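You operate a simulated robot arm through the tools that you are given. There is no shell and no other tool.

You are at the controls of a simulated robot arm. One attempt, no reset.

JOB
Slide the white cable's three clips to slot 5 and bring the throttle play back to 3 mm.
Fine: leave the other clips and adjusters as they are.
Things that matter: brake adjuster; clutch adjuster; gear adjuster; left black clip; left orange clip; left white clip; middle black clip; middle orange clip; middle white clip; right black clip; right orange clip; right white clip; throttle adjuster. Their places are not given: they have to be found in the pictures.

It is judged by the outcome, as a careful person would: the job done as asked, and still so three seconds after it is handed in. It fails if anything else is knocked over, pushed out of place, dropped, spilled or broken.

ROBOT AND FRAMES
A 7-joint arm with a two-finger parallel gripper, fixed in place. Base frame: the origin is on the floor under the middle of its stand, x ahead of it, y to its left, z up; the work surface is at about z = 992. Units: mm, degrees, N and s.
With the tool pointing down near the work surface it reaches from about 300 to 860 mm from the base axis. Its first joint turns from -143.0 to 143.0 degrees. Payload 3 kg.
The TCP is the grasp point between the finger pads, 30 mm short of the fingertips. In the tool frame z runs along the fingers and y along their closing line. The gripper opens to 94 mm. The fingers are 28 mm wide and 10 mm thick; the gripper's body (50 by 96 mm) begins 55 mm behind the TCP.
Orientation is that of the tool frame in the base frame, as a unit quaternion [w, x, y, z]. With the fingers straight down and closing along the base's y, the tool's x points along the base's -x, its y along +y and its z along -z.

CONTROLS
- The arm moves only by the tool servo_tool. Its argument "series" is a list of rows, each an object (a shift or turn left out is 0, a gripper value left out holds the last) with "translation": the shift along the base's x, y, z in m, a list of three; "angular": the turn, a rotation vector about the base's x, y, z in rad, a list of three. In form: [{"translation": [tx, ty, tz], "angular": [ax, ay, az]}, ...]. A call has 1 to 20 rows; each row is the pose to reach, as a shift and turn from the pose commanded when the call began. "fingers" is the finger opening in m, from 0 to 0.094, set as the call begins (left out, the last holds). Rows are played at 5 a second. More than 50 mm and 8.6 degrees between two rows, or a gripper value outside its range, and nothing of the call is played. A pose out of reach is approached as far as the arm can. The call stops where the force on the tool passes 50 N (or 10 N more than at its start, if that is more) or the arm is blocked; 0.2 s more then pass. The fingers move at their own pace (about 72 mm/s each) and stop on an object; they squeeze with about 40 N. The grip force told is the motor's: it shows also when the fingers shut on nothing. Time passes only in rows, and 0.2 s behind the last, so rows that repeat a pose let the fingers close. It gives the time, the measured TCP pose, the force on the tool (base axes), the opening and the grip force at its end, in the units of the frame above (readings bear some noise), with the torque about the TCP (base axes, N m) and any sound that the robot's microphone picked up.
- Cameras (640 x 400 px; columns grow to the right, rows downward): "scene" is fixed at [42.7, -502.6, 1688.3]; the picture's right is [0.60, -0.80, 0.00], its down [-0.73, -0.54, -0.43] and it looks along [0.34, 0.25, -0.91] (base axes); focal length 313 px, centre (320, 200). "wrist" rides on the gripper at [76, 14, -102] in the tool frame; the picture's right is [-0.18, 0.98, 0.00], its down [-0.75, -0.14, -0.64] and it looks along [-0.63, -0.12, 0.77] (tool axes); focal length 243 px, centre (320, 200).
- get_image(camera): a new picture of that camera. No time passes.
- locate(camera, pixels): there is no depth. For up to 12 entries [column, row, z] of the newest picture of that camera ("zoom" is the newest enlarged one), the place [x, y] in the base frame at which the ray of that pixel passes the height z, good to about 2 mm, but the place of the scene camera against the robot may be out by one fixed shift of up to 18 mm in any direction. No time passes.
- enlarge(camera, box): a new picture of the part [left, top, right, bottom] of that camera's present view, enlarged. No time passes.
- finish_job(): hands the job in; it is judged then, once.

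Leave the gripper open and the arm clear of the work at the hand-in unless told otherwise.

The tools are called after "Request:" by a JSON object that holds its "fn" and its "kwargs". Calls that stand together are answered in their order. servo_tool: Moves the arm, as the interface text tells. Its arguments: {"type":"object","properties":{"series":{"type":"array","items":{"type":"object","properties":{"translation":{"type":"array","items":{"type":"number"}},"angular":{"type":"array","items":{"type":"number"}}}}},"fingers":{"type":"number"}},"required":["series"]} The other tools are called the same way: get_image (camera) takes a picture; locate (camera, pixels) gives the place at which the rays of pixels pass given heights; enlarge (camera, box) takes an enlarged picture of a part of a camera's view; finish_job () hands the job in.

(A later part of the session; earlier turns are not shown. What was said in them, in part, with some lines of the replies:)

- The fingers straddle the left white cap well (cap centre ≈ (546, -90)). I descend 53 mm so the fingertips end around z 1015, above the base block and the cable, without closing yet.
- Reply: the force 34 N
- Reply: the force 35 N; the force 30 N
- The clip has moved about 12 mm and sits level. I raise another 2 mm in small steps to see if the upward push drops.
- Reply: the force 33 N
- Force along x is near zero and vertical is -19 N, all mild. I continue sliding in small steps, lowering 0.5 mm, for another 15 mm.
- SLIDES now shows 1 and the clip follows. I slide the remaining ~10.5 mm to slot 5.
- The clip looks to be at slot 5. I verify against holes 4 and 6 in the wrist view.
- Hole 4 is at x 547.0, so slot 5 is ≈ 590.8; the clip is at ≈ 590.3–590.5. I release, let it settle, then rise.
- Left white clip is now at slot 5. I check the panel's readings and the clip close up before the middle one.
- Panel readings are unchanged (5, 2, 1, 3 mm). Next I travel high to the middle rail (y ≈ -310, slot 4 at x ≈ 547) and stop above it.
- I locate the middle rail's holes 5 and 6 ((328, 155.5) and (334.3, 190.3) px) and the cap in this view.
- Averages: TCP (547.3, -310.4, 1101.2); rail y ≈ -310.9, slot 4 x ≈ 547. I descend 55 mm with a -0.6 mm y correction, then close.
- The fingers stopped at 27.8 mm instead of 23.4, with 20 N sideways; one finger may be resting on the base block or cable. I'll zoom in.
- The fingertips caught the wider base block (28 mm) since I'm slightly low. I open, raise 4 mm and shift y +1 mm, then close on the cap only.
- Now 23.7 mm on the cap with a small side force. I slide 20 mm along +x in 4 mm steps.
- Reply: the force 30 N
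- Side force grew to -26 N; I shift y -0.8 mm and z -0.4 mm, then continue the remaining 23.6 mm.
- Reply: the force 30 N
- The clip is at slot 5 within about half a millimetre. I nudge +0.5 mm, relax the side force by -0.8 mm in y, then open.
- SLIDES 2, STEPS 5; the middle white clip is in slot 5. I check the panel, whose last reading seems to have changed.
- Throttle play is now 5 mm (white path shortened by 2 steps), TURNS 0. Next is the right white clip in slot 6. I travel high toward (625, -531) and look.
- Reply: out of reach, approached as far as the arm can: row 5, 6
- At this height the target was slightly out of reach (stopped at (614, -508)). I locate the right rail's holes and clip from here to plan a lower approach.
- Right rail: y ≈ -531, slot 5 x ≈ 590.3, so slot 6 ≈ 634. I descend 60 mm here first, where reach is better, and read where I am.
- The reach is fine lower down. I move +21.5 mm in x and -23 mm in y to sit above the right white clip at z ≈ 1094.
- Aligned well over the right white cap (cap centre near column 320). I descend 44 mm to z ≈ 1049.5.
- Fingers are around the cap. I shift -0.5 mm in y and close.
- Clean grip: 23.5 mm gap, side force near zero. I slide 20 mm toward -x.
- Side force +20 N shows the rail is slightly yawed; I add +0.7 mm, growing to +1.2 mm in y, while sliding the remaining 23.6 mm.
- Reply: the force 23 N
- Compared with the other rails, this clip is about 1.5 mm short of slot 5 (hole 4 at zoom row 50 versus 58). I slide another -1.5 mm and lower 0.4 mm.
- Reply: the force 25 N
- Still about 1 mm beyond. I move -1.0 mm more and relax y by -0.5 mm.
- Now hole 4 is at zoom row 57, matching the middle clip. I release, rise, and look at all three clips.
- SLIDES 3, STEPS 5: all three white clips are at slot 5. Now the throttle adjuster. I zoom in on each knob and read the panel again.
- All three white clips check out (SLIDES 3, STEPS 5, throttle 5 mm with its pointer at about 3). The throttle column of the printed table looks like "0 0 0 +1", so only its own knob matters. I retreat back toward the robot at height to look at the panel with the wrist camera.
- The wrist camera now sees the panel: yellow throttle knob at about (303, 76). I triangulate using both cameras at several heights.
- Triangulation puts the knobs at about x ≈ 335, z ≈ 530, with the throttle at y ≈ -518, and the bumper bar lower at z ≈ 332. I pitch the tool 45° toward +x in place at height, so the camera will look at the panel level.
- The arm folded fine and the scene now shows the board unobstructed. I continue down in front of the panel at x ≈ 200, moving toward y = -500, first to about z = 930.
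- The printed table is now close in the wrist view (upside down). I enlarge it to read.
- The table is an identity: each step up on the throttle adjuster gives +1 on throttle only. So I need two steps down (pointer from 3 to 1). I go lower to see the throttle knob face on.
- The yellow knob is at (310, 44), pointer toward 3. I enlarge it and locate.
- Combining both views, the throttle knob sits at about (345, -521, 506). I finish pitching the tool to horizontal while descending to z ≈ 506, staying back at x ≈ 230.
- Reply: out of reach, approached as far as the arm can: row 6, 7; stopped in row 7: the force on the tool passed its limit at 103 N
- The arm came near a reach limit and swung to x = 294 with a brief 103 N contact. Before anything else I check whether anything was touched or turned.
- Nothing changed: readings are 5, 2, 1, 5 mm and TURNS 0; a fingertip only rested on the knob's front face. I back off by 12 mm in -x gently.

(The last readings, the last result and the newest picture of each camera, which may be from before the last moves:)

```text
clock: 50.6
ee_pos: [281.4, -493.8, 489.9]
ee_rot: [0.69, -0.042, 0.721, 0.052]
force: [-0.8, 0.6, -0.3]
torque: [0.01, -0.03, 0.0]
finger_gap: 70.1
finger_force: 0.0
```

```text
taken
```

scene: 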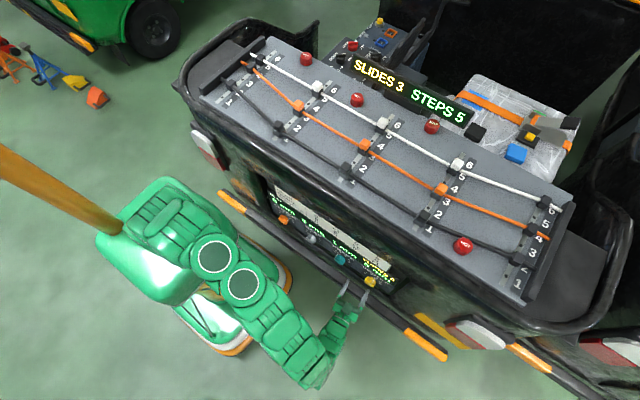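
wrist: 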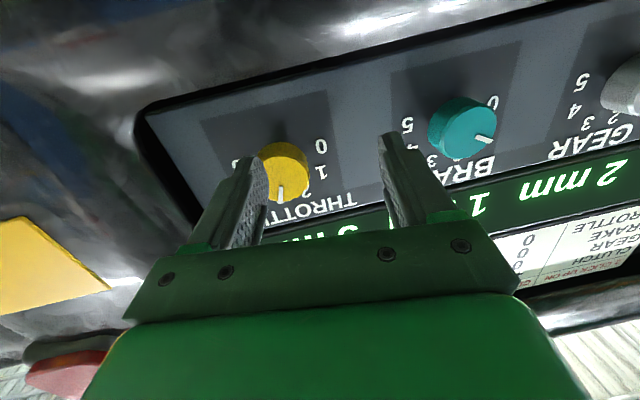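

Clear now. I back to x ≈ 250 and square the tool up: shift y -26 mm, z +16 mm, with a small yaw (-7.6°) and pitch correction, in small steps.

Request:
{"fn": "servo_tool", "kwargs": {"series": [{"translation": [-0.01, 0, 0]}, {"translation": [-0.02, 0, 0]}, {"translation": [-0.03, 0, 0]}, {"translation": [-0.03, -0.009, 0.005], "angular": [0, -0.013, -0.044]}, {"translation": [-0.03, -0.018, 0.01], "angular": [0, -0.026, -0.088]}, {"translation": [-0.03, -0.026, 0.016], "angular": [0, -0.04, -0.133]}, {"translation": [-0.03, -0.026, 0.016], "angular": [0, -0.04, -0.133]}]}}

Request:
{"fn": "get_image", "kwargs": {"camera": "wrist"}}

Request:
{"fn": "get_image", "kwargs": {"camera": "scene"}}

```text
clock: 52.2
ee_pos: [252.6, -517.6, 505.9]
ee_rot: [0.705, 0.004, 0.709, 0.007]
force: [0.2, -1.0, 0.7]
torque: [0.02, -0.01, -0.01]
finger_gap: 69.7
finger_force: 0.1
```

```text
taken
```

wrist: 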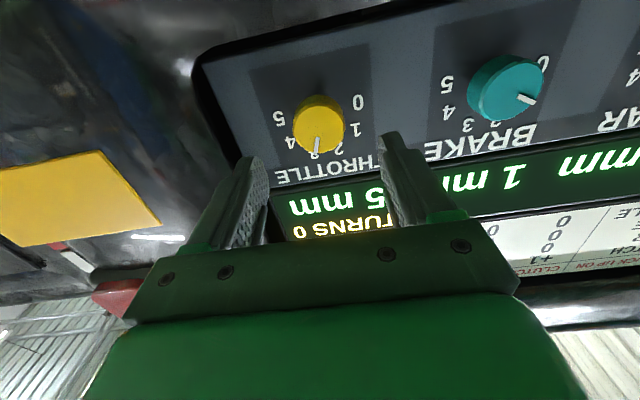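

```text
taken
```

scene: 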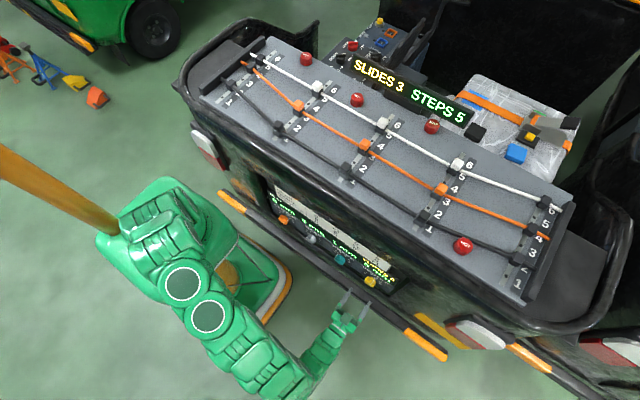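

The tool is now square at (252.6, -517.6, 506). I enlarge the wrist view to find the knob centre and read the scale.

Request:
{"fn": "enlarge", "kwargs": {"camera": "wrist", "box": [250, 70, 410, 190]}}

Request:
{"fn": "locate", "kwargs": {"camera": "wrist", "pixels": [[318, 127, 490], [318, 127, 500], [318, 127, 510], [318, 127, 520]]}}

Request:
{"fn": "enlarge", "kwargs": {"camera": "scene", "box": [310, 230, 430, 320]}}

```text
3.33 times, centred on (330, 130) of wrist
```

zoom: 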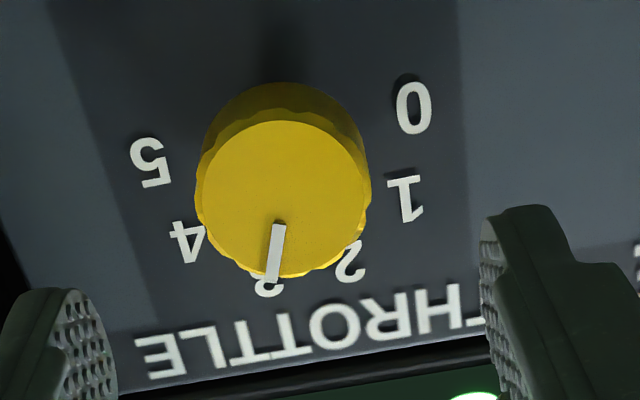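

```text
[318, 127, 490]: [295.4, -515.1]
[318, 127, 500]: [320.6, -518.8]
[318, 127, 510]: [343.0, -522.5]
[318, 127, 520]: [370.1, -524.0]
```

```text
4.44 times, centred on (370, 275) of scene
```

zoom: 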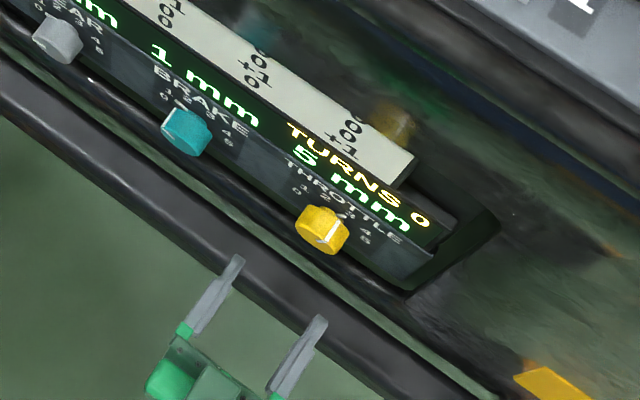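

The scale positions come out 40° apart (0 at -100°, 3 at +20°, 1 at -60°), with the knob axis at about y -519, z 504, front face x ≈ 322, panel x ≈ 345, diameter ≈ 37 mm. I need an 80° counter-clockwise turn. I test at this standoff whether the tool can pre-roll +40°.

Request:
{"fn": "servo_tool", "kwargs": {"series": [{"translation": [0, -0.001, -0.0015], "angular": [0.14, 0, 0]}, {"translation": [0, -0.001, -0.0015], "angular": [0.28, 0, 0]}, {"translation": [0, -0.001, -0.0015], "angular": [0.42, 0, 0]}, {"translation": [0, -0.001, -0.0015], "angular": [0.56, 0, 0]}, {"translation": [0, -0.001, -0.0015], "angular": [0.698, 0, 0]}, {"translation": [0, -0.001, -0.0015], "angular": [0.698, 0, 0]}], "fingers": 0.054}}

Request:
{"fn": "get_image", "kwargs": {"camera": "wrist"}}

Request:
{"fn": "get_image", "kwargs": {"camera": "scene"}}

```text
clock: 53.6
ee_pos: [251.7, -520.4, 504.7]
ee_rot: [0.661, 0.246, 0.664, 0.248]
force: [-0.2, 0.5, -0.3]
torque: [-0.01, -0.03, 0.01]
finger_gap: 54.1
finger_force: 0.1
```

```text
taken
```

wrist: 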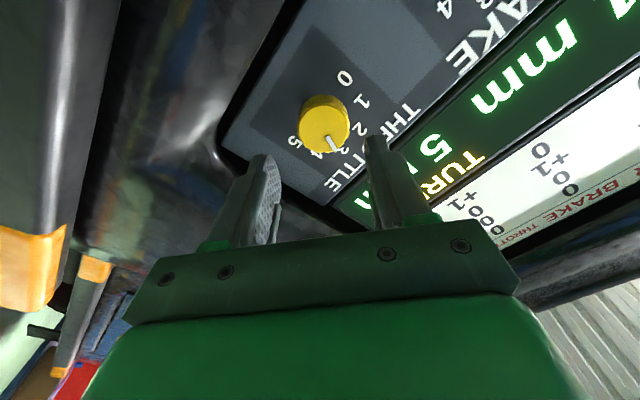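

```text
taken
```

scene: 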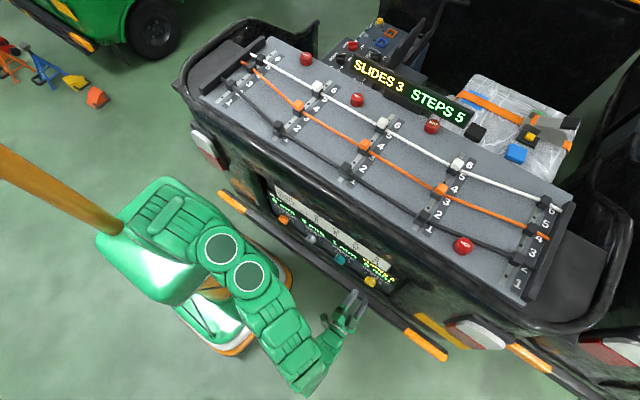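

The +40° roll is reachable. The tool-axis point at the knob face's depth should appear at about (320, 132); I enlarge to compare with the knob face centre.

Request:
{"fn": "enlarge", "kwargs": {"camera": "wrist", "box": [260, 70, 400, 190]}}

Request:
{"fn": "servo_tool", "kwargs": {"series": [{"translation": [0, 0, 0]}]}}

Request:
{"fn": "servo_tool", "kwargs": {"series": [{"translation": [0, 0, 0]}]}}

```text
3.33 times, centred on (330, 130) of wrist
```

zoom: 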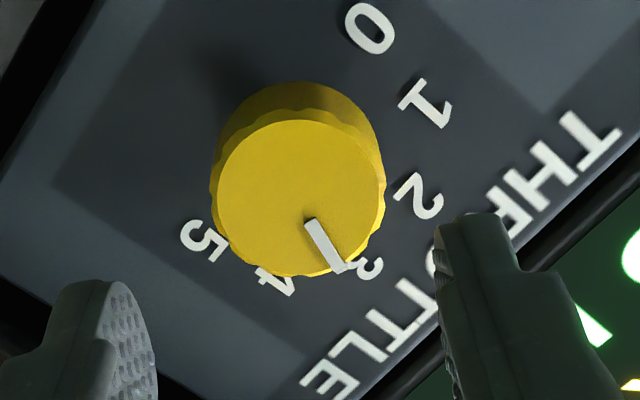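

```text
clock: 54.0
ee_pos: [253.4, -520.3, 505.2]
ee_rot: [0.662, 0.245, 0.664, 0.248]
force: [-0.4, -0.7, -1.0]
torque: [-0.03, -0.04, 0.01]
finger_gap: 53.8
finger_force: 0.0
```

```text
clock: 54.4
ee_pos: [253.9, -520.3, 504.7]
ee_rot: [0.661, 0.246, 0.664, 0.247]
force: [0.6, -1.0, 0.7]
torque: [0.01, 0.01, 0.04]
finger_gap: 54.2
finger_force: 0.0
```

The knob face centre is at pixel (324, 129.4). I use locate at a few heights to find where this ray meets the face plane x ≈ 322.

Request:
{"fn": "locate", "kwargs": {"camera": "wrist", "pixels": [[324, 129.4, 502], [324, 129.4, 504], [324, 129.4, 506], [324, 129.4, 508], [324, 129.4, 502], [324, 129.4, 504], [324, 129.4, 506], [324, 129.4, 508], [324, 129.4, 502], [324, 129.4, 504], [324, 129.4, 506], [324, 129.4, 508]]}}

```text
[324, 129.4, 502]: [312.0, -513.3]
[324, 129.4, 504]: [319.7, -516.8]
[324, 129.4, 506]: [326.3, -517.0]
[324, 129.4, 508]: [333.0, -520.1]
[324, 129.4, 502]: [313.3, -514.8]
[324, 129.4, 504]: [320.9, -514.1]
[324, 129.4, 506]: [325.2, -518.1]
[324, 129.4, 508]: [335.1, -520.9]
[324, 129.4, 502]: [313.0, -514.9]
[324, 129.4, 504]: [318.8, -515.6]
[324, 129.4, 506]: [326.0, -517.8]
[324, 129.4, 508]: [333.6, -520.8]
```

The axis estimate is about (y -517, z 504.3), so I shift y +2.8 mm and z -0.6 mm, and approach to x ≈ 287 (tips about 5 mm short of the knob face) to check centring.

Request:
{"fn": "servo_tool", "kwargs": {"series": [{"translation": [0, 0.0028, -0.0006]}, {"translation": [0.012, 0.0028, -0.0006]}, {"translation": [0.024, 0.0028, -0.0006]}, {"translation": [0.034, 0.0028, -0.0006]}, {"translation": [0.034, 0.0028, -0.0006]}]}}

Request:
{"fn": "get_image", "kwargs": {"camera": "wrist"}}

Request:
{"fn": "enlarge", "kwargs": {"camera": "wrist", "box": [240, 70, 400, 200]}}

Request:
{"fn": "enlarge", "kwargs": {"camera": "scene", "box": [320, 240, 410, 310]}}

```text
clock: 55.6
ee_pos: [287.0, -516.7, 503.6]
ee_rot: [0.661, 0.245, 0.664, 0.248]
force: [0.6, 0.0, 0.8]
torque: [-0.03, 0.01, 0.02]
finger_gap: 54.0
finger_force: 0.1
```

```text
taken
```

wrist: 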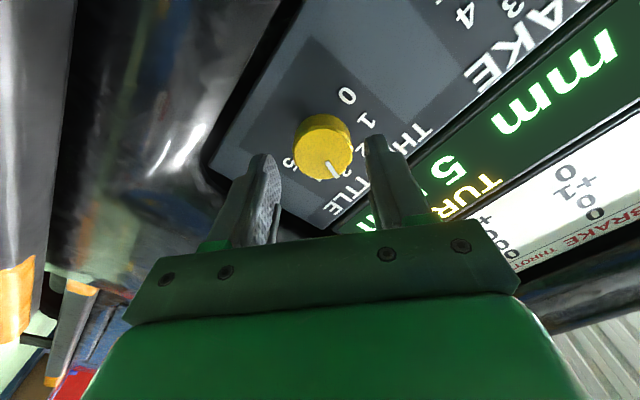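

```text
3.08 times, centred on (320, 135) of wrist
```

zoom: 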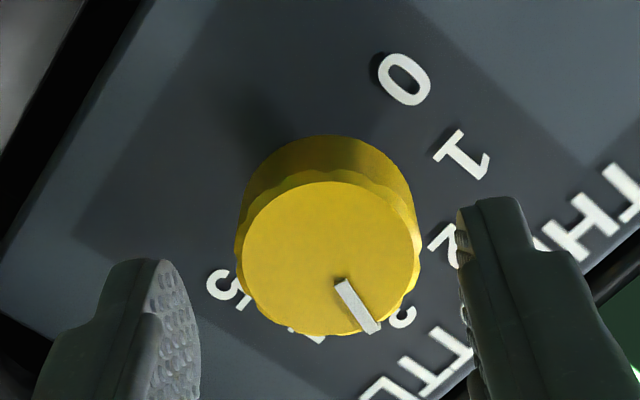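

```text
5.71 times, centred on (365, 275) of scene
```

zoom: 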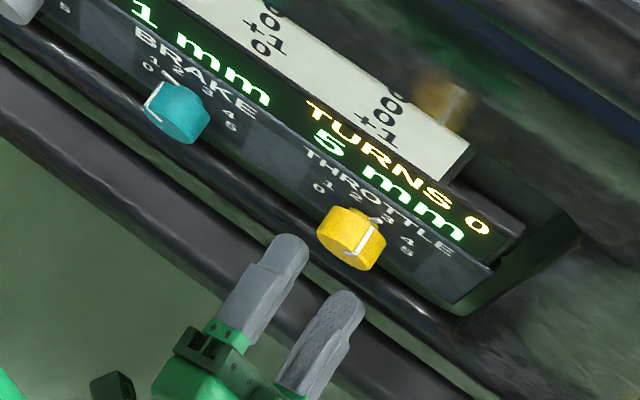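

The knob sits about 1.7 mm toward the +tool-y side. I shift y +1.5 mm and z +0.65 mm and advance 20 mm so the fingers pass about 15 mm along the knob.

Request:
{"fn": "servo_tool", "kwargs": {"series": [{"translation": [0, 0.0015, 0.0007]}, {"translation": [0.006, 0.0015, 0.0007]}, {"translation": [0.012, 0.0015, 0.0007]}, {"translation": [0.017, 0.0015, 0.0007]}, {"translation": [0.02, 0.0015, 0.0007]}, {"translation": [0.02, 0.0015, 0.0007]}]}}

Request:
{"fn": "get_image", "kwargs": {"camera": "wrist"}}

Request:
{"fn": "enlarge", "kwargs": {"camera": "wrist", "box": [240, 100, 400, 230]}}

Request:
{"fn": "enlarge", "kwargs": {"camera": "scene", "box": [320, 240, 410, 310]}}

```text
clock: 57.0
ee_pos: [306.2, -516.5, 504.6]
ee_rot: [0.661, 0.245, 0.664, 0.247]
force: [-0.5, 0.5, 0.2]
torque: [-0.02, 0.01, -0.01]
finger_gap: 53.8
finger_force: 0.1
```

```text
taken
```

wrist: 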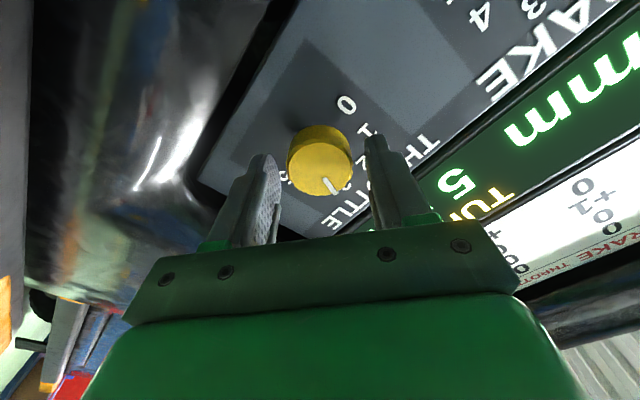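

```text
3.08 times, centred on (320, 165) of wrist
```

zoom: 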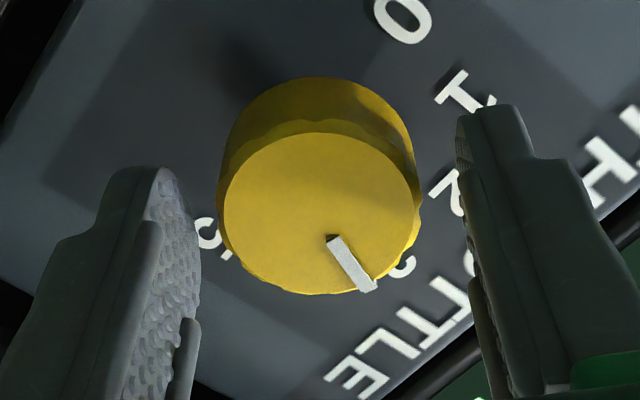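

```text
5.71 times, centred on (365, 275) of scene
```

zoom: 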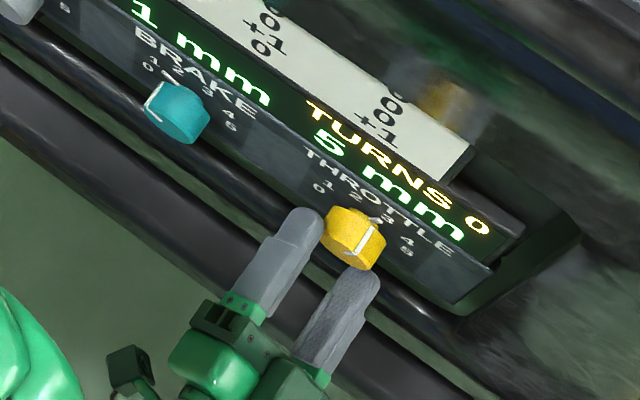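

The knob is centred between the fingers by the camera model. I close on it and read the forces.

Request:
{"fn": "servo_tool", "kwargs": {"series": [{"translation": [0, 0, 0]}, {"translation": [0, 0, 0]}, {"translation": [0, 0, 0]}, {"translation": [0, 0, 0]}], "fingers": 0.0}}

Request:
{"fn": "get_image", "kwargs": {"camera": "wrist"}}

Request:
{"fn": "enlarge", "kwargs": {"camera": "wrist", "box": [240, 100, 400, 230]}}

```text
clock: 58.0
ee_pos: [306.4, -517.3, 504.4]
ee_rot: [0.661, 0.247, 0.665, 0.246]
force: [14.5, -31.8, -30.6]
torque: [0.2, 1.01, -0.46]
finger_gap: 41.4
finger_force: 45.2
```

```text
taken
```

wrist: 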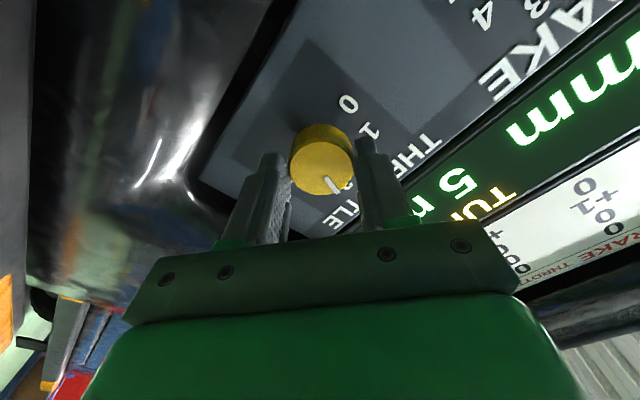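

```text
3.08 times, centred on (320, 165) of wrist
```

zoom: 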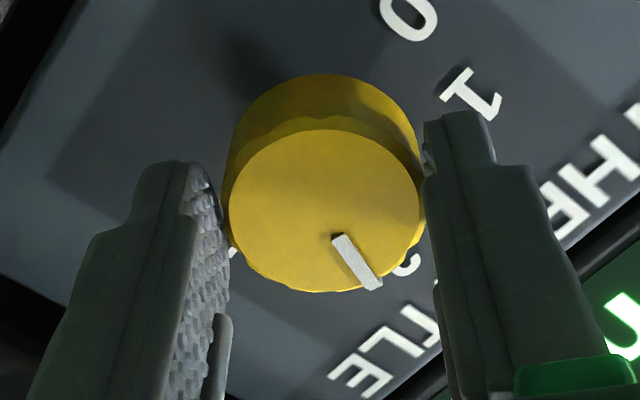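

Gripped (41.4 mm). The reaction is about 44 N along the closing line, so the tool should move toward (-y, -z). I nudge -1.2 mm in y and -1.1 mm in z and re-read.

Request:
{"fn": "servo_tool", "kwargs": {"series": [{"translation": [0.0003, -0.0006, -0.0006]}, {"translation": [0.0003, -0.0012, -0.0011]}, {"translation": [0.0003, -0.0012, -0.0011]}]}}

```text
clock: 58.8
ee_pos: [306.1, -516.6, 504.4]
ee_rot: [0.662, 0.246, 0.663, 0.248]
force: [-5.8, -13.5, 4.4]
torque: [0.05, -0.03, -0.13]
finger_gap: 41.6
finger_force: 44.7
```

Forces are small now. I turn counter-clockwise (about -x) by 16° as a start, with -0.4 mm in y, and check.

Request:
{"fn": "servo_tool", "kwargs": {"series": [{"translation": [0.0002, -0.0004, 0], "angular": [-0.07, 0, 0]}, {"translation": [0.0002, -0.0004, 0], "angular": [-0.14, 0, 0]}, {"translation": [0.0002, -0.0004, 0], "angular": [-0.21, 0, 0]}, {"translation": [0.0002, -0.0004, 0], "angular": [-0.28, 0, 0]}]}}

Request:
{"fn": "get_image", "kwargs": {"camera": "wrist"}}

Request:
{"fn": "enlarge", "kwargs": {"camera": "scene", "box": [320, 240, 410, 310]}}

```text
clock: 59.8
ee_pos: [306.5, -517.2, 504.6]
ee_rot: [0.689, 0.151, 0.692, 0.151]
force: [-13.6, -12.3, 2.9]
torque: [0.0, -0.29, -0.68]
finger_gap: 41.5
finger_force: 45.0
```

```text
taken
```

wrist: 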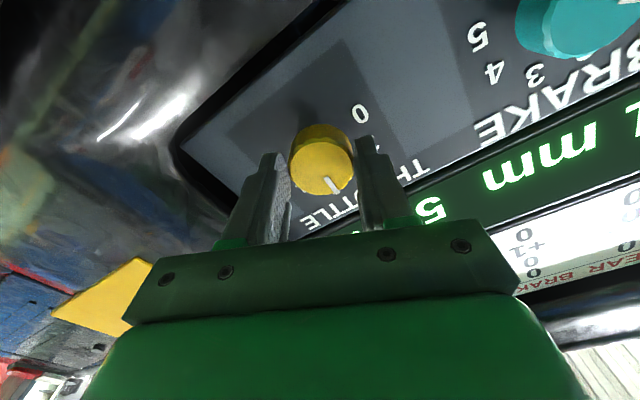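

```text
5.71 times, centred on (365, 275) of scene
```

zoom: 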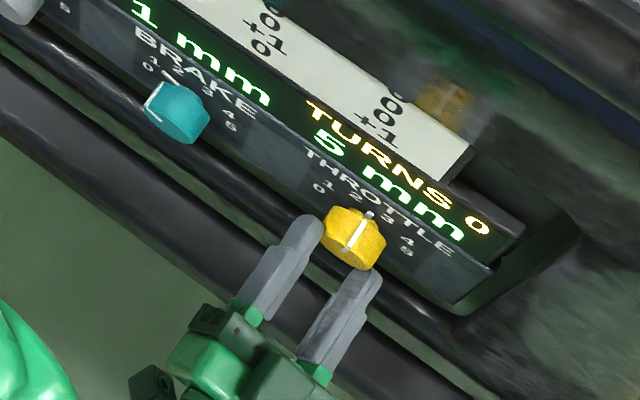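

The knob follows (the pointer has left 3 toward 2) with low torque. I continue -24° to reach slot 2, with tiny relief corrections.

Request:
{"fn": "servo_tool", "kwargs": {"series": [{"translation": [-0.0003, -0.0004, 0], "angular": [-0.07, 0, 0]}, {"translation": [-0.0003, -0.0004, 0], "angular": [-0.14, 0, 0]}, {"translation": [-0.0003, -0.0004, 0], "angular": [-0.21, 0, 0]}, {"translation": [-0.0003, -0.0004, 0], "angular": [-0.28, 0, 0]}, {"translation": [-0.0003, -0.0004, 0], "angular": [-0.35, 0, 0]}, {"translation": [-0.0003, -0.0004, 0], "angular": [-0.418, 0, 0]}, {"translation": [-0.0003, -0.0004, 0], "angular": [-0.418, 0, 0]}]}}

Request:
{"fn": "get_image", "kwargs": {"camera": "wrist"}}

Request:
{"fn": "enlarge", "kwargs": {"camera": "scene", "box": [320, 240, 410, 310]}}

```text
clock: 61.4
ee_pos: [306.8, -519.7, 505.5]
ee_rot: [0.704, 0.006, 0.71, 0.008]
force: [-11.9, -21.9, -17.9]
torque: [0.11, 0.78, -0.97]
finger_gap: 41.7
finger_force: 44.9
out of reach, approached as far as the arm can: row 6, 7
```

```text
taken
```

wrist: 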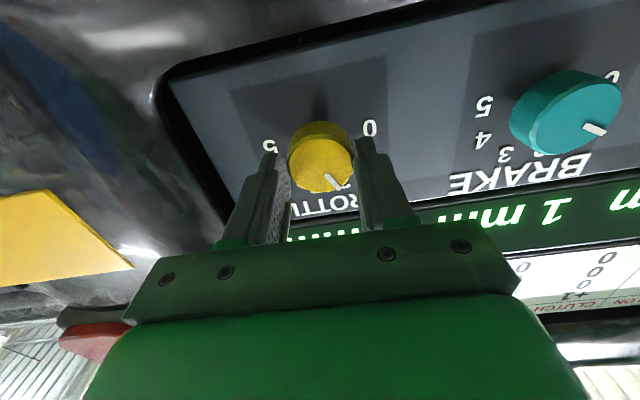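

```text
5.71 times, centred on (365, 275) of scene
```

zoom: 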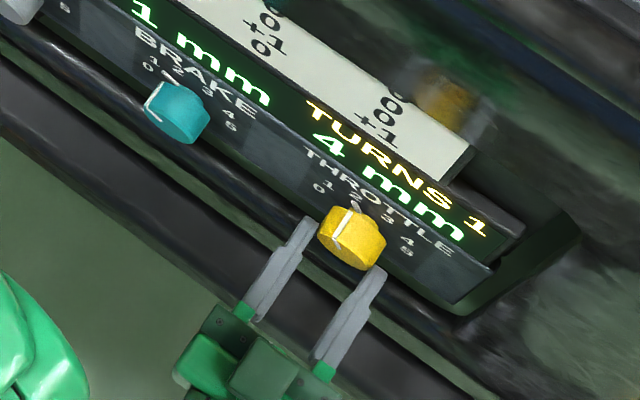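

One click done: throttle 4 mm, TURNS 1, pointer at 2. The arm is at its roll limit in this direction, so I release, roll back +40° around the knob, and re-grip for the second click. First I open.

Request:
{"fn": "servo_tool", "kwargs": {"series": [{"translation": [0, 0, 0]}, {"translation": [0, 0, 0]}, {"translation": [0, 0, 0]}], "fingers": 0.054}}

Request:
{"fn": "get_image", "kwargs": {"camera": "wrist"}}

Request:
{"fn": "enlarge", "kwargs": {"camera": "wrist", "box": [240, 100, 400, 230]}}

Request:
{"fn": "enlarge", "kwargs": {"camera": "scene", "box": [320, 240, 410, 310]}}

```text
clock: 62.2
ee_pos: [306.5, -519.6, 505.6]
ee_rot: [0.704, 0.006, 0.71, 0.008]
force: [-0.7, 0.7, 0.1]
torque: [-0.02, 0.02, 0.0]
finger_gap: 53.7
finger_force: 0.1
```

```text
taken
```

wrist: 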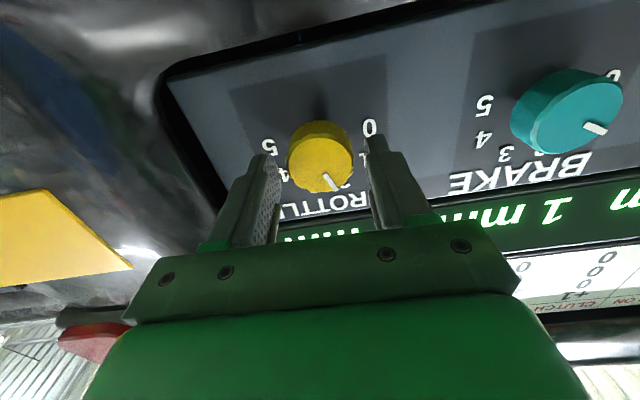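

```text
3.08 times, centred on (320, 165) of wrist
```

zoom: 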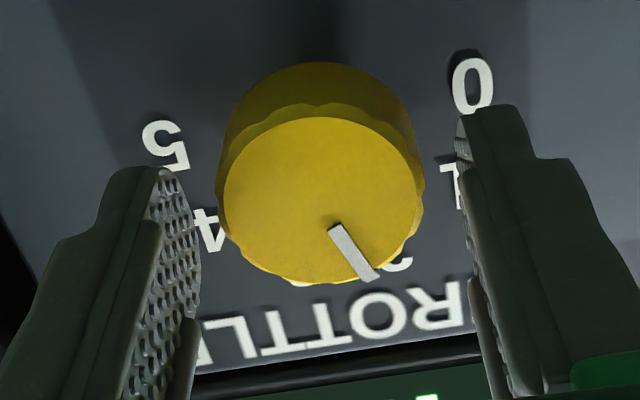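

```text
5.71 times, centred on (365, 275) of scene
```

zoom: 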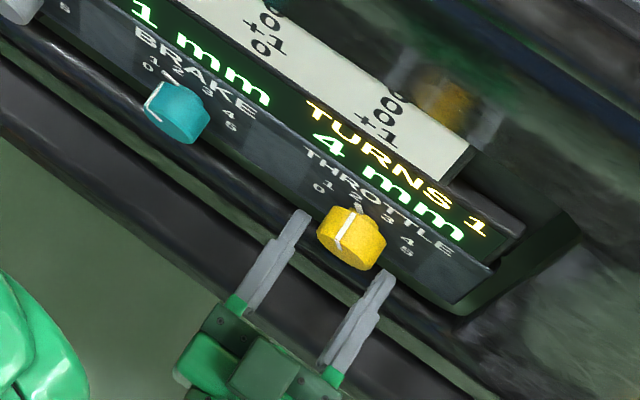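

Released cleanly, still 4 mm. I roll back +43° around the knob with fingers open, shifting slightly (-0.8, -0.6 mm) to re-centre.

Request:
{"fn": "servo_tool", "kwargs": {"series": [{"translation": [0, -0.0004, -0.0003], "angular": [0.13, 0, 0]}, {"translation": [0, -0.0008, -0.0006], "angular": [0.26, 0, 0]}, {"translation": [0, -0.0008, -0.0006], "angular": [0.39, 0, 0]}, {"translation": [0, -0.0008, -0.0006], "angular": [0.52, 0, 0]}, {"translation": [0, -0.0008, -0.0006], "angular": [0.65, 0, 0]}, {"translation": [0, -0.0008, -0.0006], "angular": [0.75, 0, 0]}, {"translation": [0, -0.0008, -0.0006], "angular": [0.75, 0, 0]}]}}

Request:
{"fn": "get_image", "kwargs": {"camera": "wrist"}}

Request:
{"fn": "enlarge", "kwargs": {"camera": "wrist", "box": [240, 100, 400, 230]}}

Request:
{"fn": "enlarge", "kwargs": {"camera": "scene", "box": [320, 240, 410, 310]}}

```text
clock: 63.8
ee_pos: [307.3, -521.0, 506.1]
ee_rot: [0.655, 0.262, 0.657, 0.265]
force: [0.0, -0.9, -0.7]
torque: [-0.01, -0.03, 0.01]
finger_gap: 53.7
finger_force: 0.1
```

```text
taken
```

wrist: 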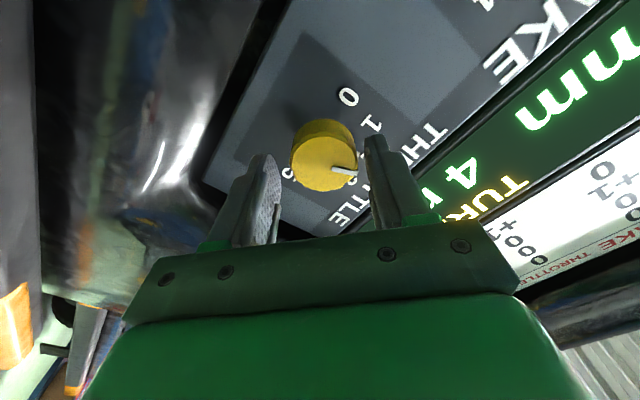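

```text
3.08 times, centred on (320, 165) of wrist
```

zoom: 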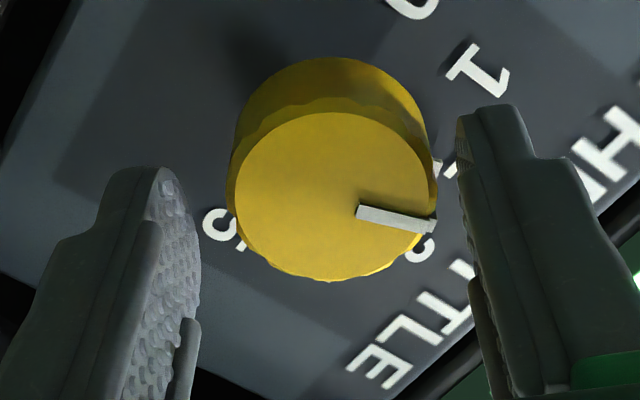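

```text
5.71 times, centred on (365, 275) of scene
```

zoom: 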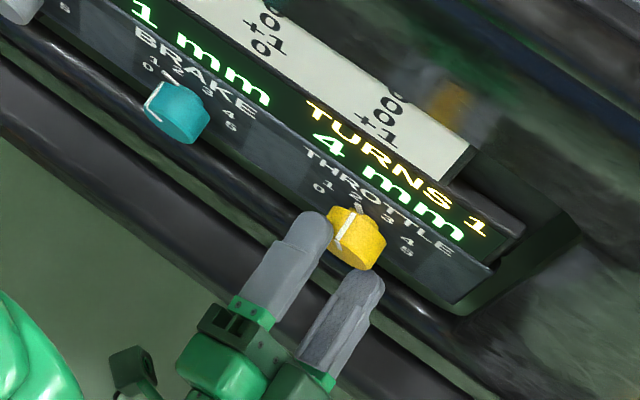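

The knob is centred across the closing line but offset ~3 mm along the finger width. I shift y +2.6 mm, z -1.9 mm (with fingers open), then close.

Request:
{"fn": "servo_tool", "kwargs": {"series": [{"translation": [0, 0.0013, -0.001]}, {"translation": [0, 0.0026, -0.0019]}, {"translation": [0, 0.0026, -0.0019]}]}}

Request:
{"fn": "servo_tool", "kwargs": {"series": [{"translation": [0, 0, 0]}, {"translation": [0, 0, 0]}, {"translation": [0, 0, 0]}, {"translation": [0, 0, 0]}], "fingers": 0.0}}

Request:
{"fn": "get_image", "kwargs": {"camera": "wrist"}}

Request:
{"fn": "enlarge", "kwargs": {"camera": "wrist", "box": [240, 100, 400, 230]}}

```text
clock: 64.6
ee_pos: [305.8, -518.5, 503.1]
ee_rot: [0.655, 0.263, 0.657, 0.265]
force: [1.0, -0.9, -1.1]
torque: [-0.03, 0.01, 0.02]
finger_gap: 54.1
finger_force: 0.0
```

```text
clock: 65.4
ee_pos: [307.1, -517.5, 505.6]
ee_rot: [0.655, 0.262, 0.656, 0.267]
force: [0.4, 0.9, 7.0]
torque: [-0.02, 0.26, -0.18]
finger_gap: 41.6
finger_force: 44.8
stopped in row 4: the force on the tool passed its limit at 51 N (the readings are from after the stop); the commanded pose is now the measured one
```

```text
taken
```

wrist: 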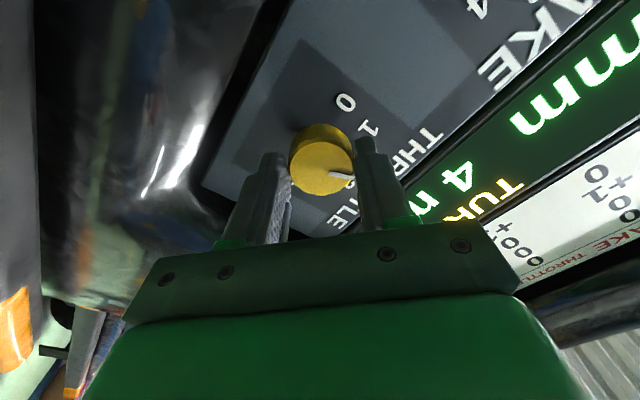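

```text
3.08 times, centred on (320, 165) of wrist
```

zoom: 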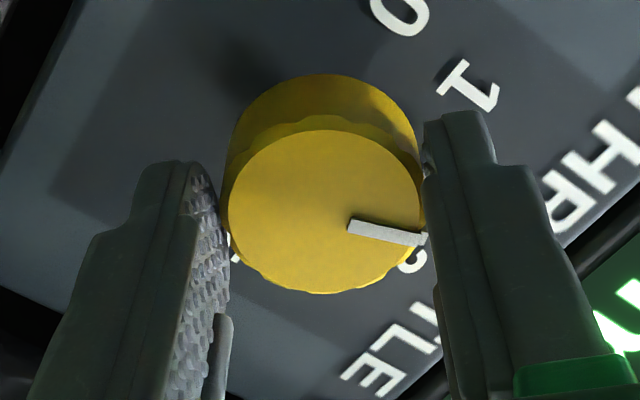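

Gripped and the command was reset to the measured pose, so forces are small (7 N). I turn -20° and check.

Request:
{"fn": "servo_tool", "kwargs": {"series": [{"angular": [-0.07, 0, 0]}, {"angular": [-0.14, 0, 0]}, {"angular": [-0.21, 0, 0]}, {"angular": [-0.28, 0, 0]}, {"angular": [-0.35, 0, 0]}]}}

Request:
{"fn": "enlarge", "kwargs": {"camera": "scene", "box": [320, 240, 410, 310]}}

```text
clock: 66.6
ee_pos: [308.1, -518.7, 504.3]
ee_rot: [0.69, 0.145, 0.694, 0.147]
force: [-1.5, -17.6, -11.8]
torque: [0.1, -0.04, -1.09]
finger_gap: 41.4
finger_force: 44.6
```

```text
5.71 times, centred on (365, 275) of scene
```

zoom: 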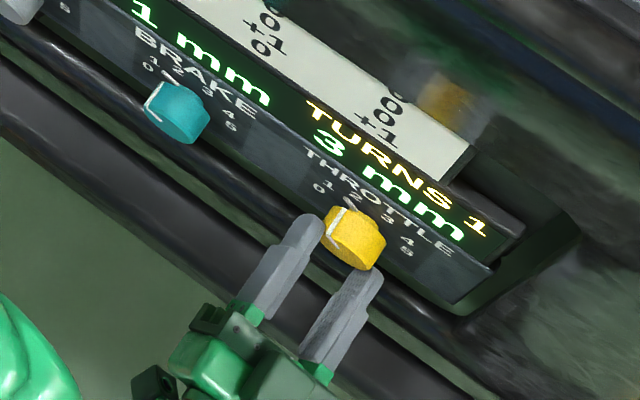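

The throttle now reads 3 mm at the halfway point; I complete the click so the pointer sits exactly on 1 (another -20°), with a small relief shift.

Request:
{"fn": "servo_tool", "kwargs": {"series": [{"translation": [0, -0.0004, -0.0003], "angular": [-0.07, 0, 0]}, {"translation": [0, -0.0006, -0.0004], "angular": [-0.14, 0, 0]}, {"translation": [0, -0.0006, -0.0004], "angular": [-0.21, 0, 0]}, {"translation": [0, -0.0006, -0.0004], "angular": [-0.28, 0, 0]}, {"translation": [0, -0.0006, -0.0004], "angular": [-0.351, 0, 0]}, {"translation": [0, -0.0006, -0.0004], "angular": [-0.351, 0, 0]}]}}

Request:
{"fn": "enlarge", "kwargs": {"camera": "scene", "box": [320, 240, 410, 310]}}

Request:
{"fn": "get_image", "kwargs": {"camera": "wrist"}}

Request:
{"fn": "enlarge", "kwargs": {"camera": "wrist", "box": [240, 100, 400, 230]}}

```text
clock: 67.8
ee_pos: [306.0, -519.5, 503.4]
ee_rot: [0.704, 0.034, 0.708, 0.035]
force: [8.3, -8.5, -9.8]
torque: [0.01, -0.02, -0.83]
finger_gap: 41.3
finger_force: 45.2
stopped in row 5: the force on the tool passed its limit at 52 N (the readings are from after the stop); the commanded pose is now the measured one
```

```text
5.71 times, centred on (365, 275) of scene
```

zoom: 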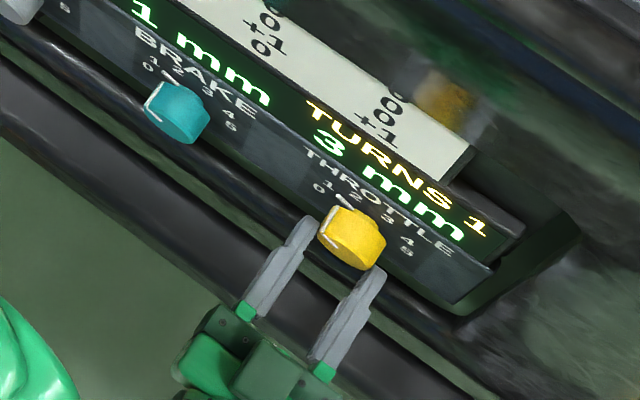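

```text
taken
```

wrist: 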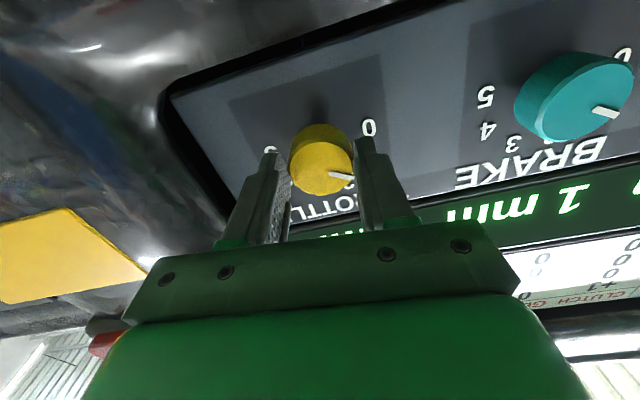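

```text
3.08 times, centred on (320, 165) of wrist
```

zoom: 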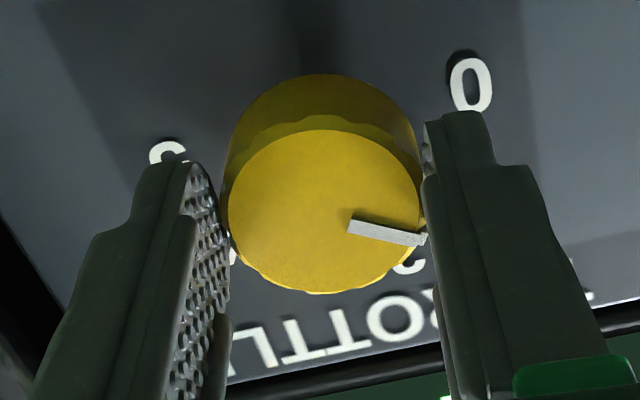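

The stop was at the lateral force limit, 38° of 40° turned; the throttle reads 3 mm. I finish the last ~2° gently.

Request:
{"fn": "servo_tool", "kwargs": {"series": [{"translation": [0, -0.0003, -0.0003], "angular": [-0.018, 0, 0]}, {"translation": [0, -0.0003, -0.0003], "angular": [-0.034, 0, 0]}, {"translation": [0, -0.0003, -0.0003], "angular": [-0.034, 0, 0]}]}}

Request:
{"fn": "enlarge", "kwargs": {"camera": "scene", "box": [320, 240, 410, 310]}}

```text
clock: 68.5
ee_pos: [307.1, -520.7, 504.2]
ee_rot: [0.705, 0.021, 0.708, 0.022]
force: [0.5, -3.5, 1.0]
torque: [0.03, 0.18, -0.03]
finger_gap: 41.6
finger_force: 44.7
```

```text
5.71 times, centred on (365, 275) of scene
```

zoom: 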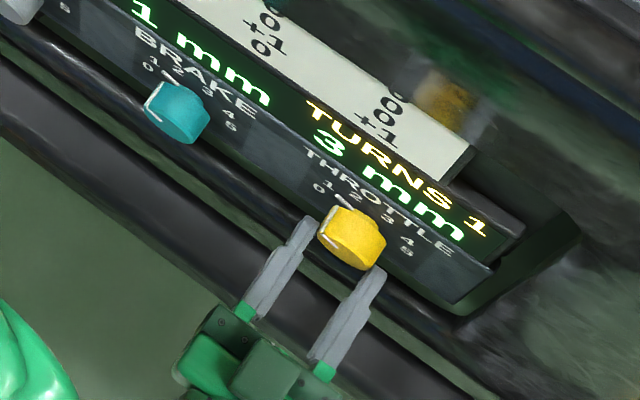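

Total turn is now 40°, forces near zero, throttle 3 mm. I open the fingers and back straight out.

Request:
{"fn": "servo_tool", "kwargs": {"series": [{"translation": [0, 0, 0]}, {"translation": [0, 0, 0]}, {"translation": [0, 0, 0]}], "fingers": 0.056}}

Request:
{"fn": "servo_tool", "kwargs": {"series": [{"translation": [-0.01, 0, 0], "angular": [0.03, 0, 0]}, {"translation": [-0.02, 0, 0], "angular": [0.06, 0, 0]}, {"translation": [-0.03, 0, 0], "angular": [0.1, 0, 0]}, {"translation": [-0.04, 0, 0], "angular": [0.15, 0, 0]}, {"translation": [-0.05, 0, 0], "angular": [0.2, 0, 0]}, {"translation": [-0.05, 0, 0], "angular": [0.2, 0, 0]}]}}

Request:
{"fn": "get_image", "kwargs": {"camera": "wrist"}}

Request:
{"fn": "get_image", "kwargs": {"camera": "scene"}}

```text
clock: 69.3
ee_pos: [307.9, -519.7, 504.4]
ee_rot: [0.705, 0.02, 0.709, 0.024]
force: [0.6, -0.2, -0.1]
torque: [0.01, -0.01, -0.02]
finger_gap: 55.9
finger_force: 0.0
```

```text
clock: 70.8
ee_pos: [257.5, -519.1, 503.1]
ee_rot: [0.699, 0.092, 0.703, 0.095]
force: [0.7, -0.3, 0.3]
torque: [-0.01, -0.01, 0.0]
finger_gap: 56.3
finger_force: 0.0
```

```text
taken
```

wrist: 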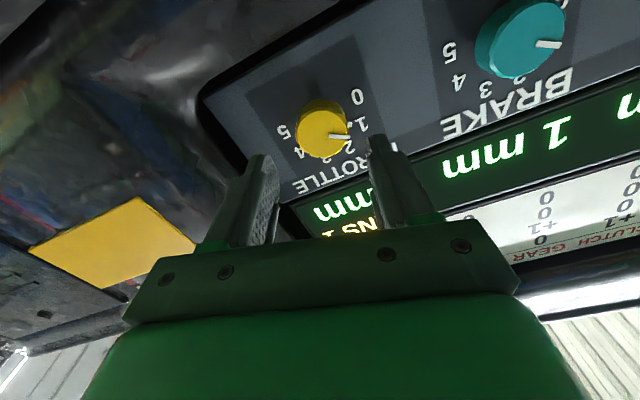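

```text
taken
```

scene: 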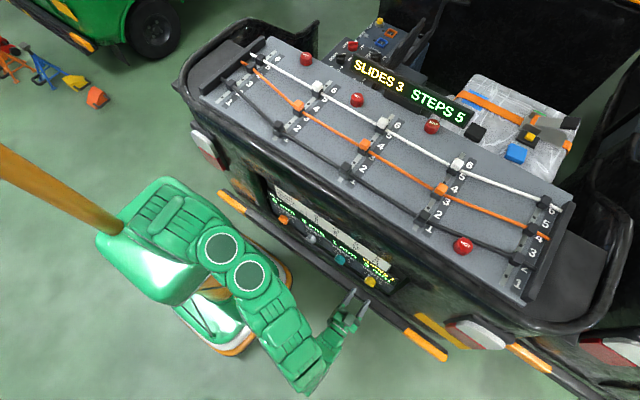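

I check the knob's pointer, the panel readings, and all clips closely now that the fingers are away.

Request:
{"fn": "enlarge", "kwargs": {"camera": "wrist", "box": [260, 60, 400, 180]}}

Request:
{"fn": "enlarge", "kwargs": {"camera": "scene", "box": [250, 180, 410, 300]}}

Request:
{"fn": "enlarge", "kwargs": {"camera": "scene", "box": [260, 60, 400, 160]}}

Request:
{"fn": "enlarge", "kwargs": {"camera": "scene", "box": [390, 120, 530, 250]}}

```text
3.33 times, centred on (330, 120) of wrist
```

zoom: 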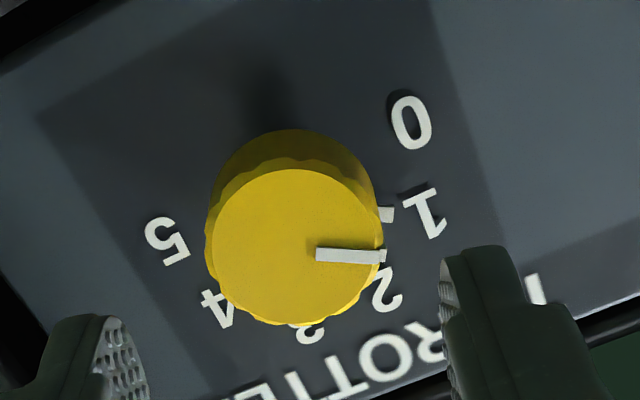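

```text
3.33 times, centred on (330, 240) of scene
```

zoom: 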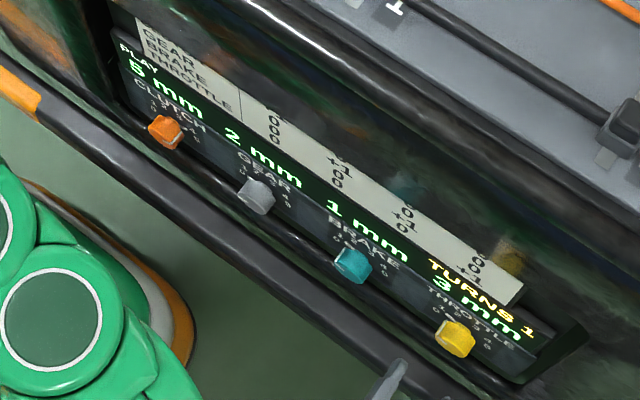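

```text
4.00 times, centred on (330, 110) of scene
```

zoom: 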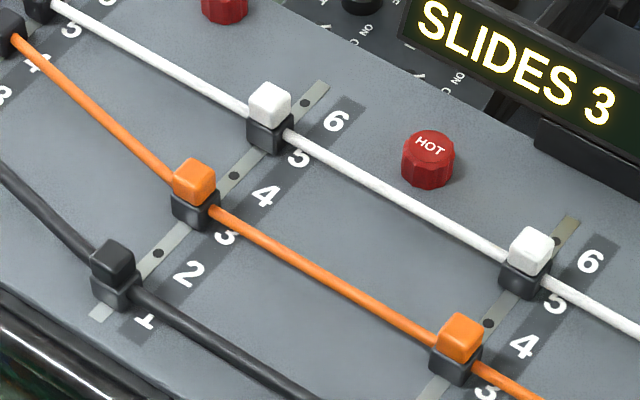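

```text
3.08 times, centred on (460, 185) of scene
```

zoom: 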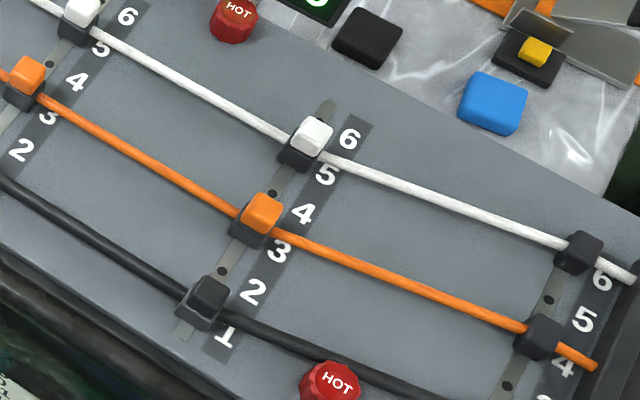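

Everything reads right: throttle 3 mm with its pointer on 1, others 5/2/1 mm, white clips all in slot 5, the rest untouched. Now I retreat: pitching back up while rising and moving away from the panel, in small steps.

Request:
{"fn": "servo_tool", "kwargs": {"series": [{"translation": [0, 0, 0.02], "angular": [0, 0.07, 0]}, {"translation": [0, 0, 0.04], "angular": [0, 0.14, 0]}, {"translation": [-0.005, 0, 0.06], "angular": [0, 0.21, 0]}, {"translation": [-0.01, 0, 0.08], "angular": [0, 0.28, 0]}, {"translation": [-0.01, 0, 0.08], "angular": [0, 0.28, 0]}]}}

Request:
{"fn": "get_image", "kwargs": {"camera": "scene"}}

Request:
{"fn": "get_image", "kwargs": {"camera": "wrist"}}

```text
clock: 72.0
ee_pos: [247.2, -519.4, 584.3]
ee_rot: [0.594, 0.103, 0.794, 0.081]
force: [-0.4, -0.2, -0.4]
torque: [0.04, 0.01, 0.02]
finger_gap: 55.9
finger_force: 0.0
```

```text
taken
```

scene: 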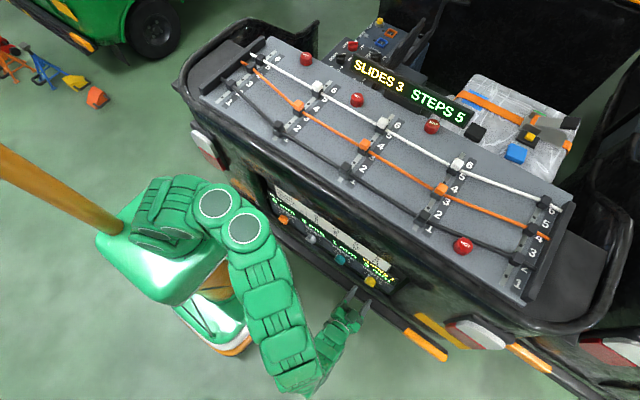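

```text
taken
```

wrist: 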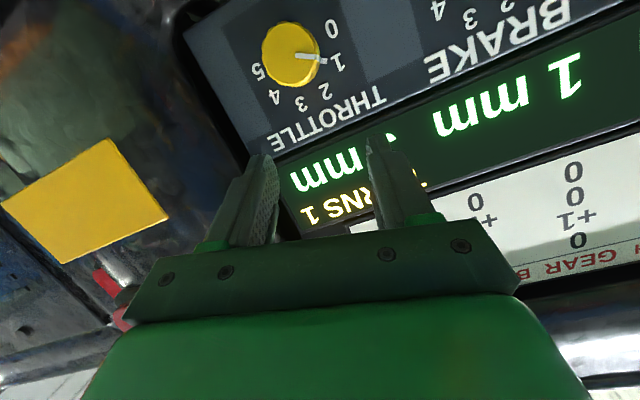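

Rising brings the elbow closer to the vehicle side, so rather than going higher I move the hand outward (-y) and back (-x) and check.

Request:
{"fn": "servo_tool", "kwargs": {"series": [{"translation": [-0.01, -0.025, 0]}, {"translation": [-0.02, -0.05, 0]}, {"translation": [-0.03, -0.075, 0]}, {"translation": [-0.04, -0.1, 0]}, {"translation": [-0.04, -0.1, 0]}]}}

Request:
{"fn": "get_image", "kwargs": {"camera": "scene"}}

Request:
{"fn": "get_image", "kwargs": {"camera": "wrist"}}

```text
clock: 73.2
ee_pos: [207.8, -619.9, 584.9]
ee_rot: [0.595, 0.103, 0.793, 0.08]
force: [0.2, 0.3, 0.2]
torque: [-0.01, -0.02, 0.0]
finger_gap: 56.1
finger_force: 0.1
```

```text
taken
```

scene: 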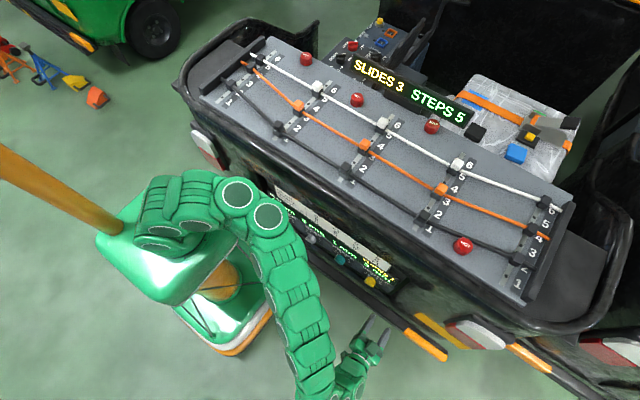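

```text
taken
```

wrist: 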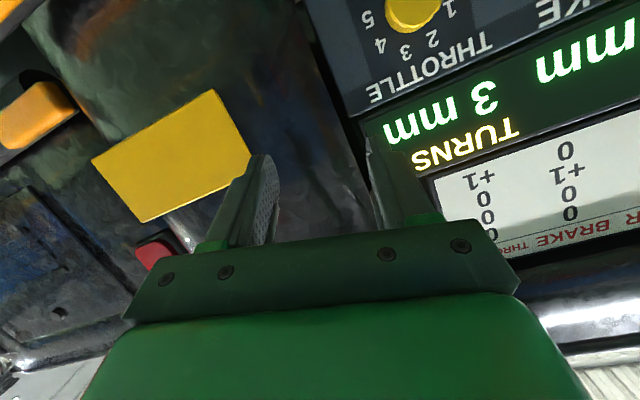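

The hand is well clear. I open the fingers fully and take a last close look at the panel and board.

Request:
{"fn": "servo_tool", "kwargs": {"series": [{"translation": [-0.015, -0.02, 0]}, {"translation": [-0.03, -0.04, -0.01]}, {"translation": [-0.03, -0.04, -0.01]}, {"translation": [-0.03, -0.04, -0.01]}], "fingers": 0.09}}

Request:
{"fn": "get_image", "kwargs": {"camera": "scene"}}

Request:
{"fn": "enlarge", "kwargs": {"camera": "scene", "box": [230, 160, 410, 300]}}

Request:
{"fn": "enlarge", "kwargs": {"camera": "scene", "box": [220, 30, 560, 260]}}

```text
clock: 74.2
ee_pos: [177.4, -659.9, 573.8]
ee_rot: [0.594, 0.104, 0.794, 0.08]
force: [0.4, 0.3, 0.0]
torque: [0.0, 0.0, 0.01]
finger_gap: 90.0
finger_force: 0.0
```

```text
taken
```

scene: 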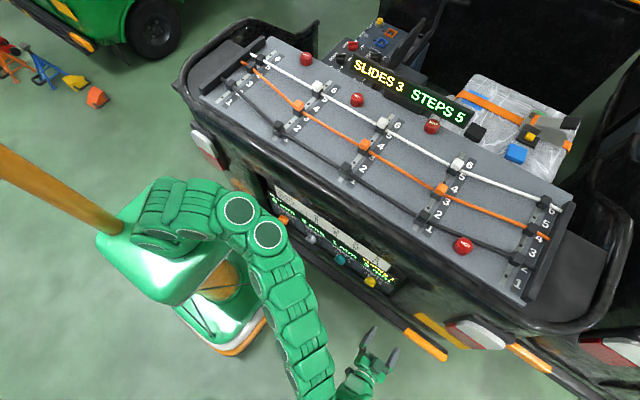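

```text
2.86 times, centred on (320, 230) of scene
```

zoom: 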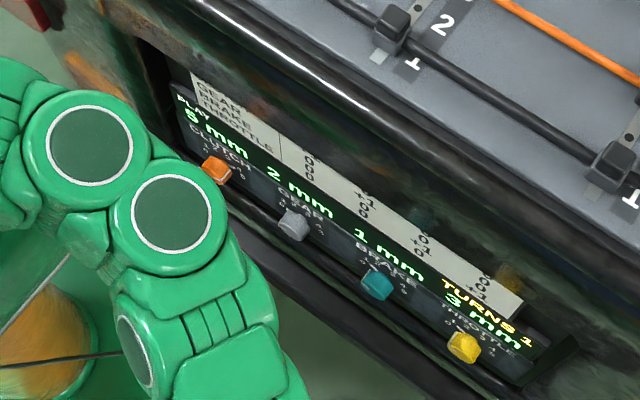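

```text
1.74 times, centred on (390, 145) of scene
```

zoom: 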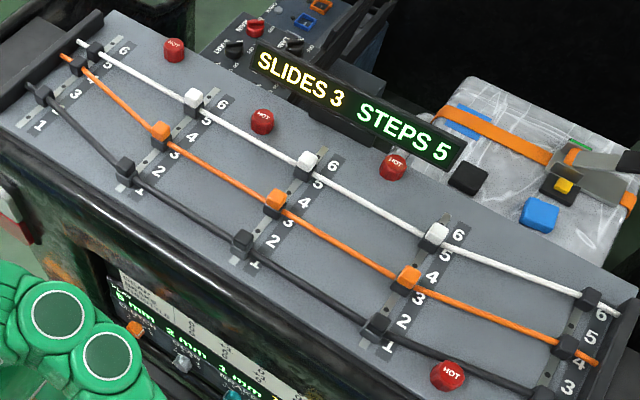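

The final check is clean: clutch 5, gear 2, brake 1 and throttle 3 mm. The three white clips are in slot 5, and the orange and black clips and the other adjusters haven't moved. The gripper is open and the arm is clear, so I'm handing the job in.

Request:
{"fn": "finish_job", "kwargs": {}}

```text
The job is handed in.
```

The job is done and handed in. All three white clips are in slot 5, and the throttle play reads 3 mm.

- **White clips:** I slid the left and middle clips from slot 4 to 5, and the right clip from slot 6 to 5. The display shows SLIDES 3 and STEPS 5.
- **Throttle:** moving the clips raised the play from 3 mm to 5 mm. I turned the throttle adjuster down two clicks, from 3 to 1, to bring it back to 3 mm. The panel shows TURNS 1.
- **Everything else:** the orange and black clips look unmoved. The other adjusters still read clutch 5 mm, gear 2 mm and brake 1 mm.

**Contact with the throttle knob:** on the approach to the panel, the arm hit a reach limit and swung forward. A fingertip pressed the front of the knob with up to 103 N. The readings did not change and I saw no damage.

At hand-in the gripper was open and the arm was clear of the work.
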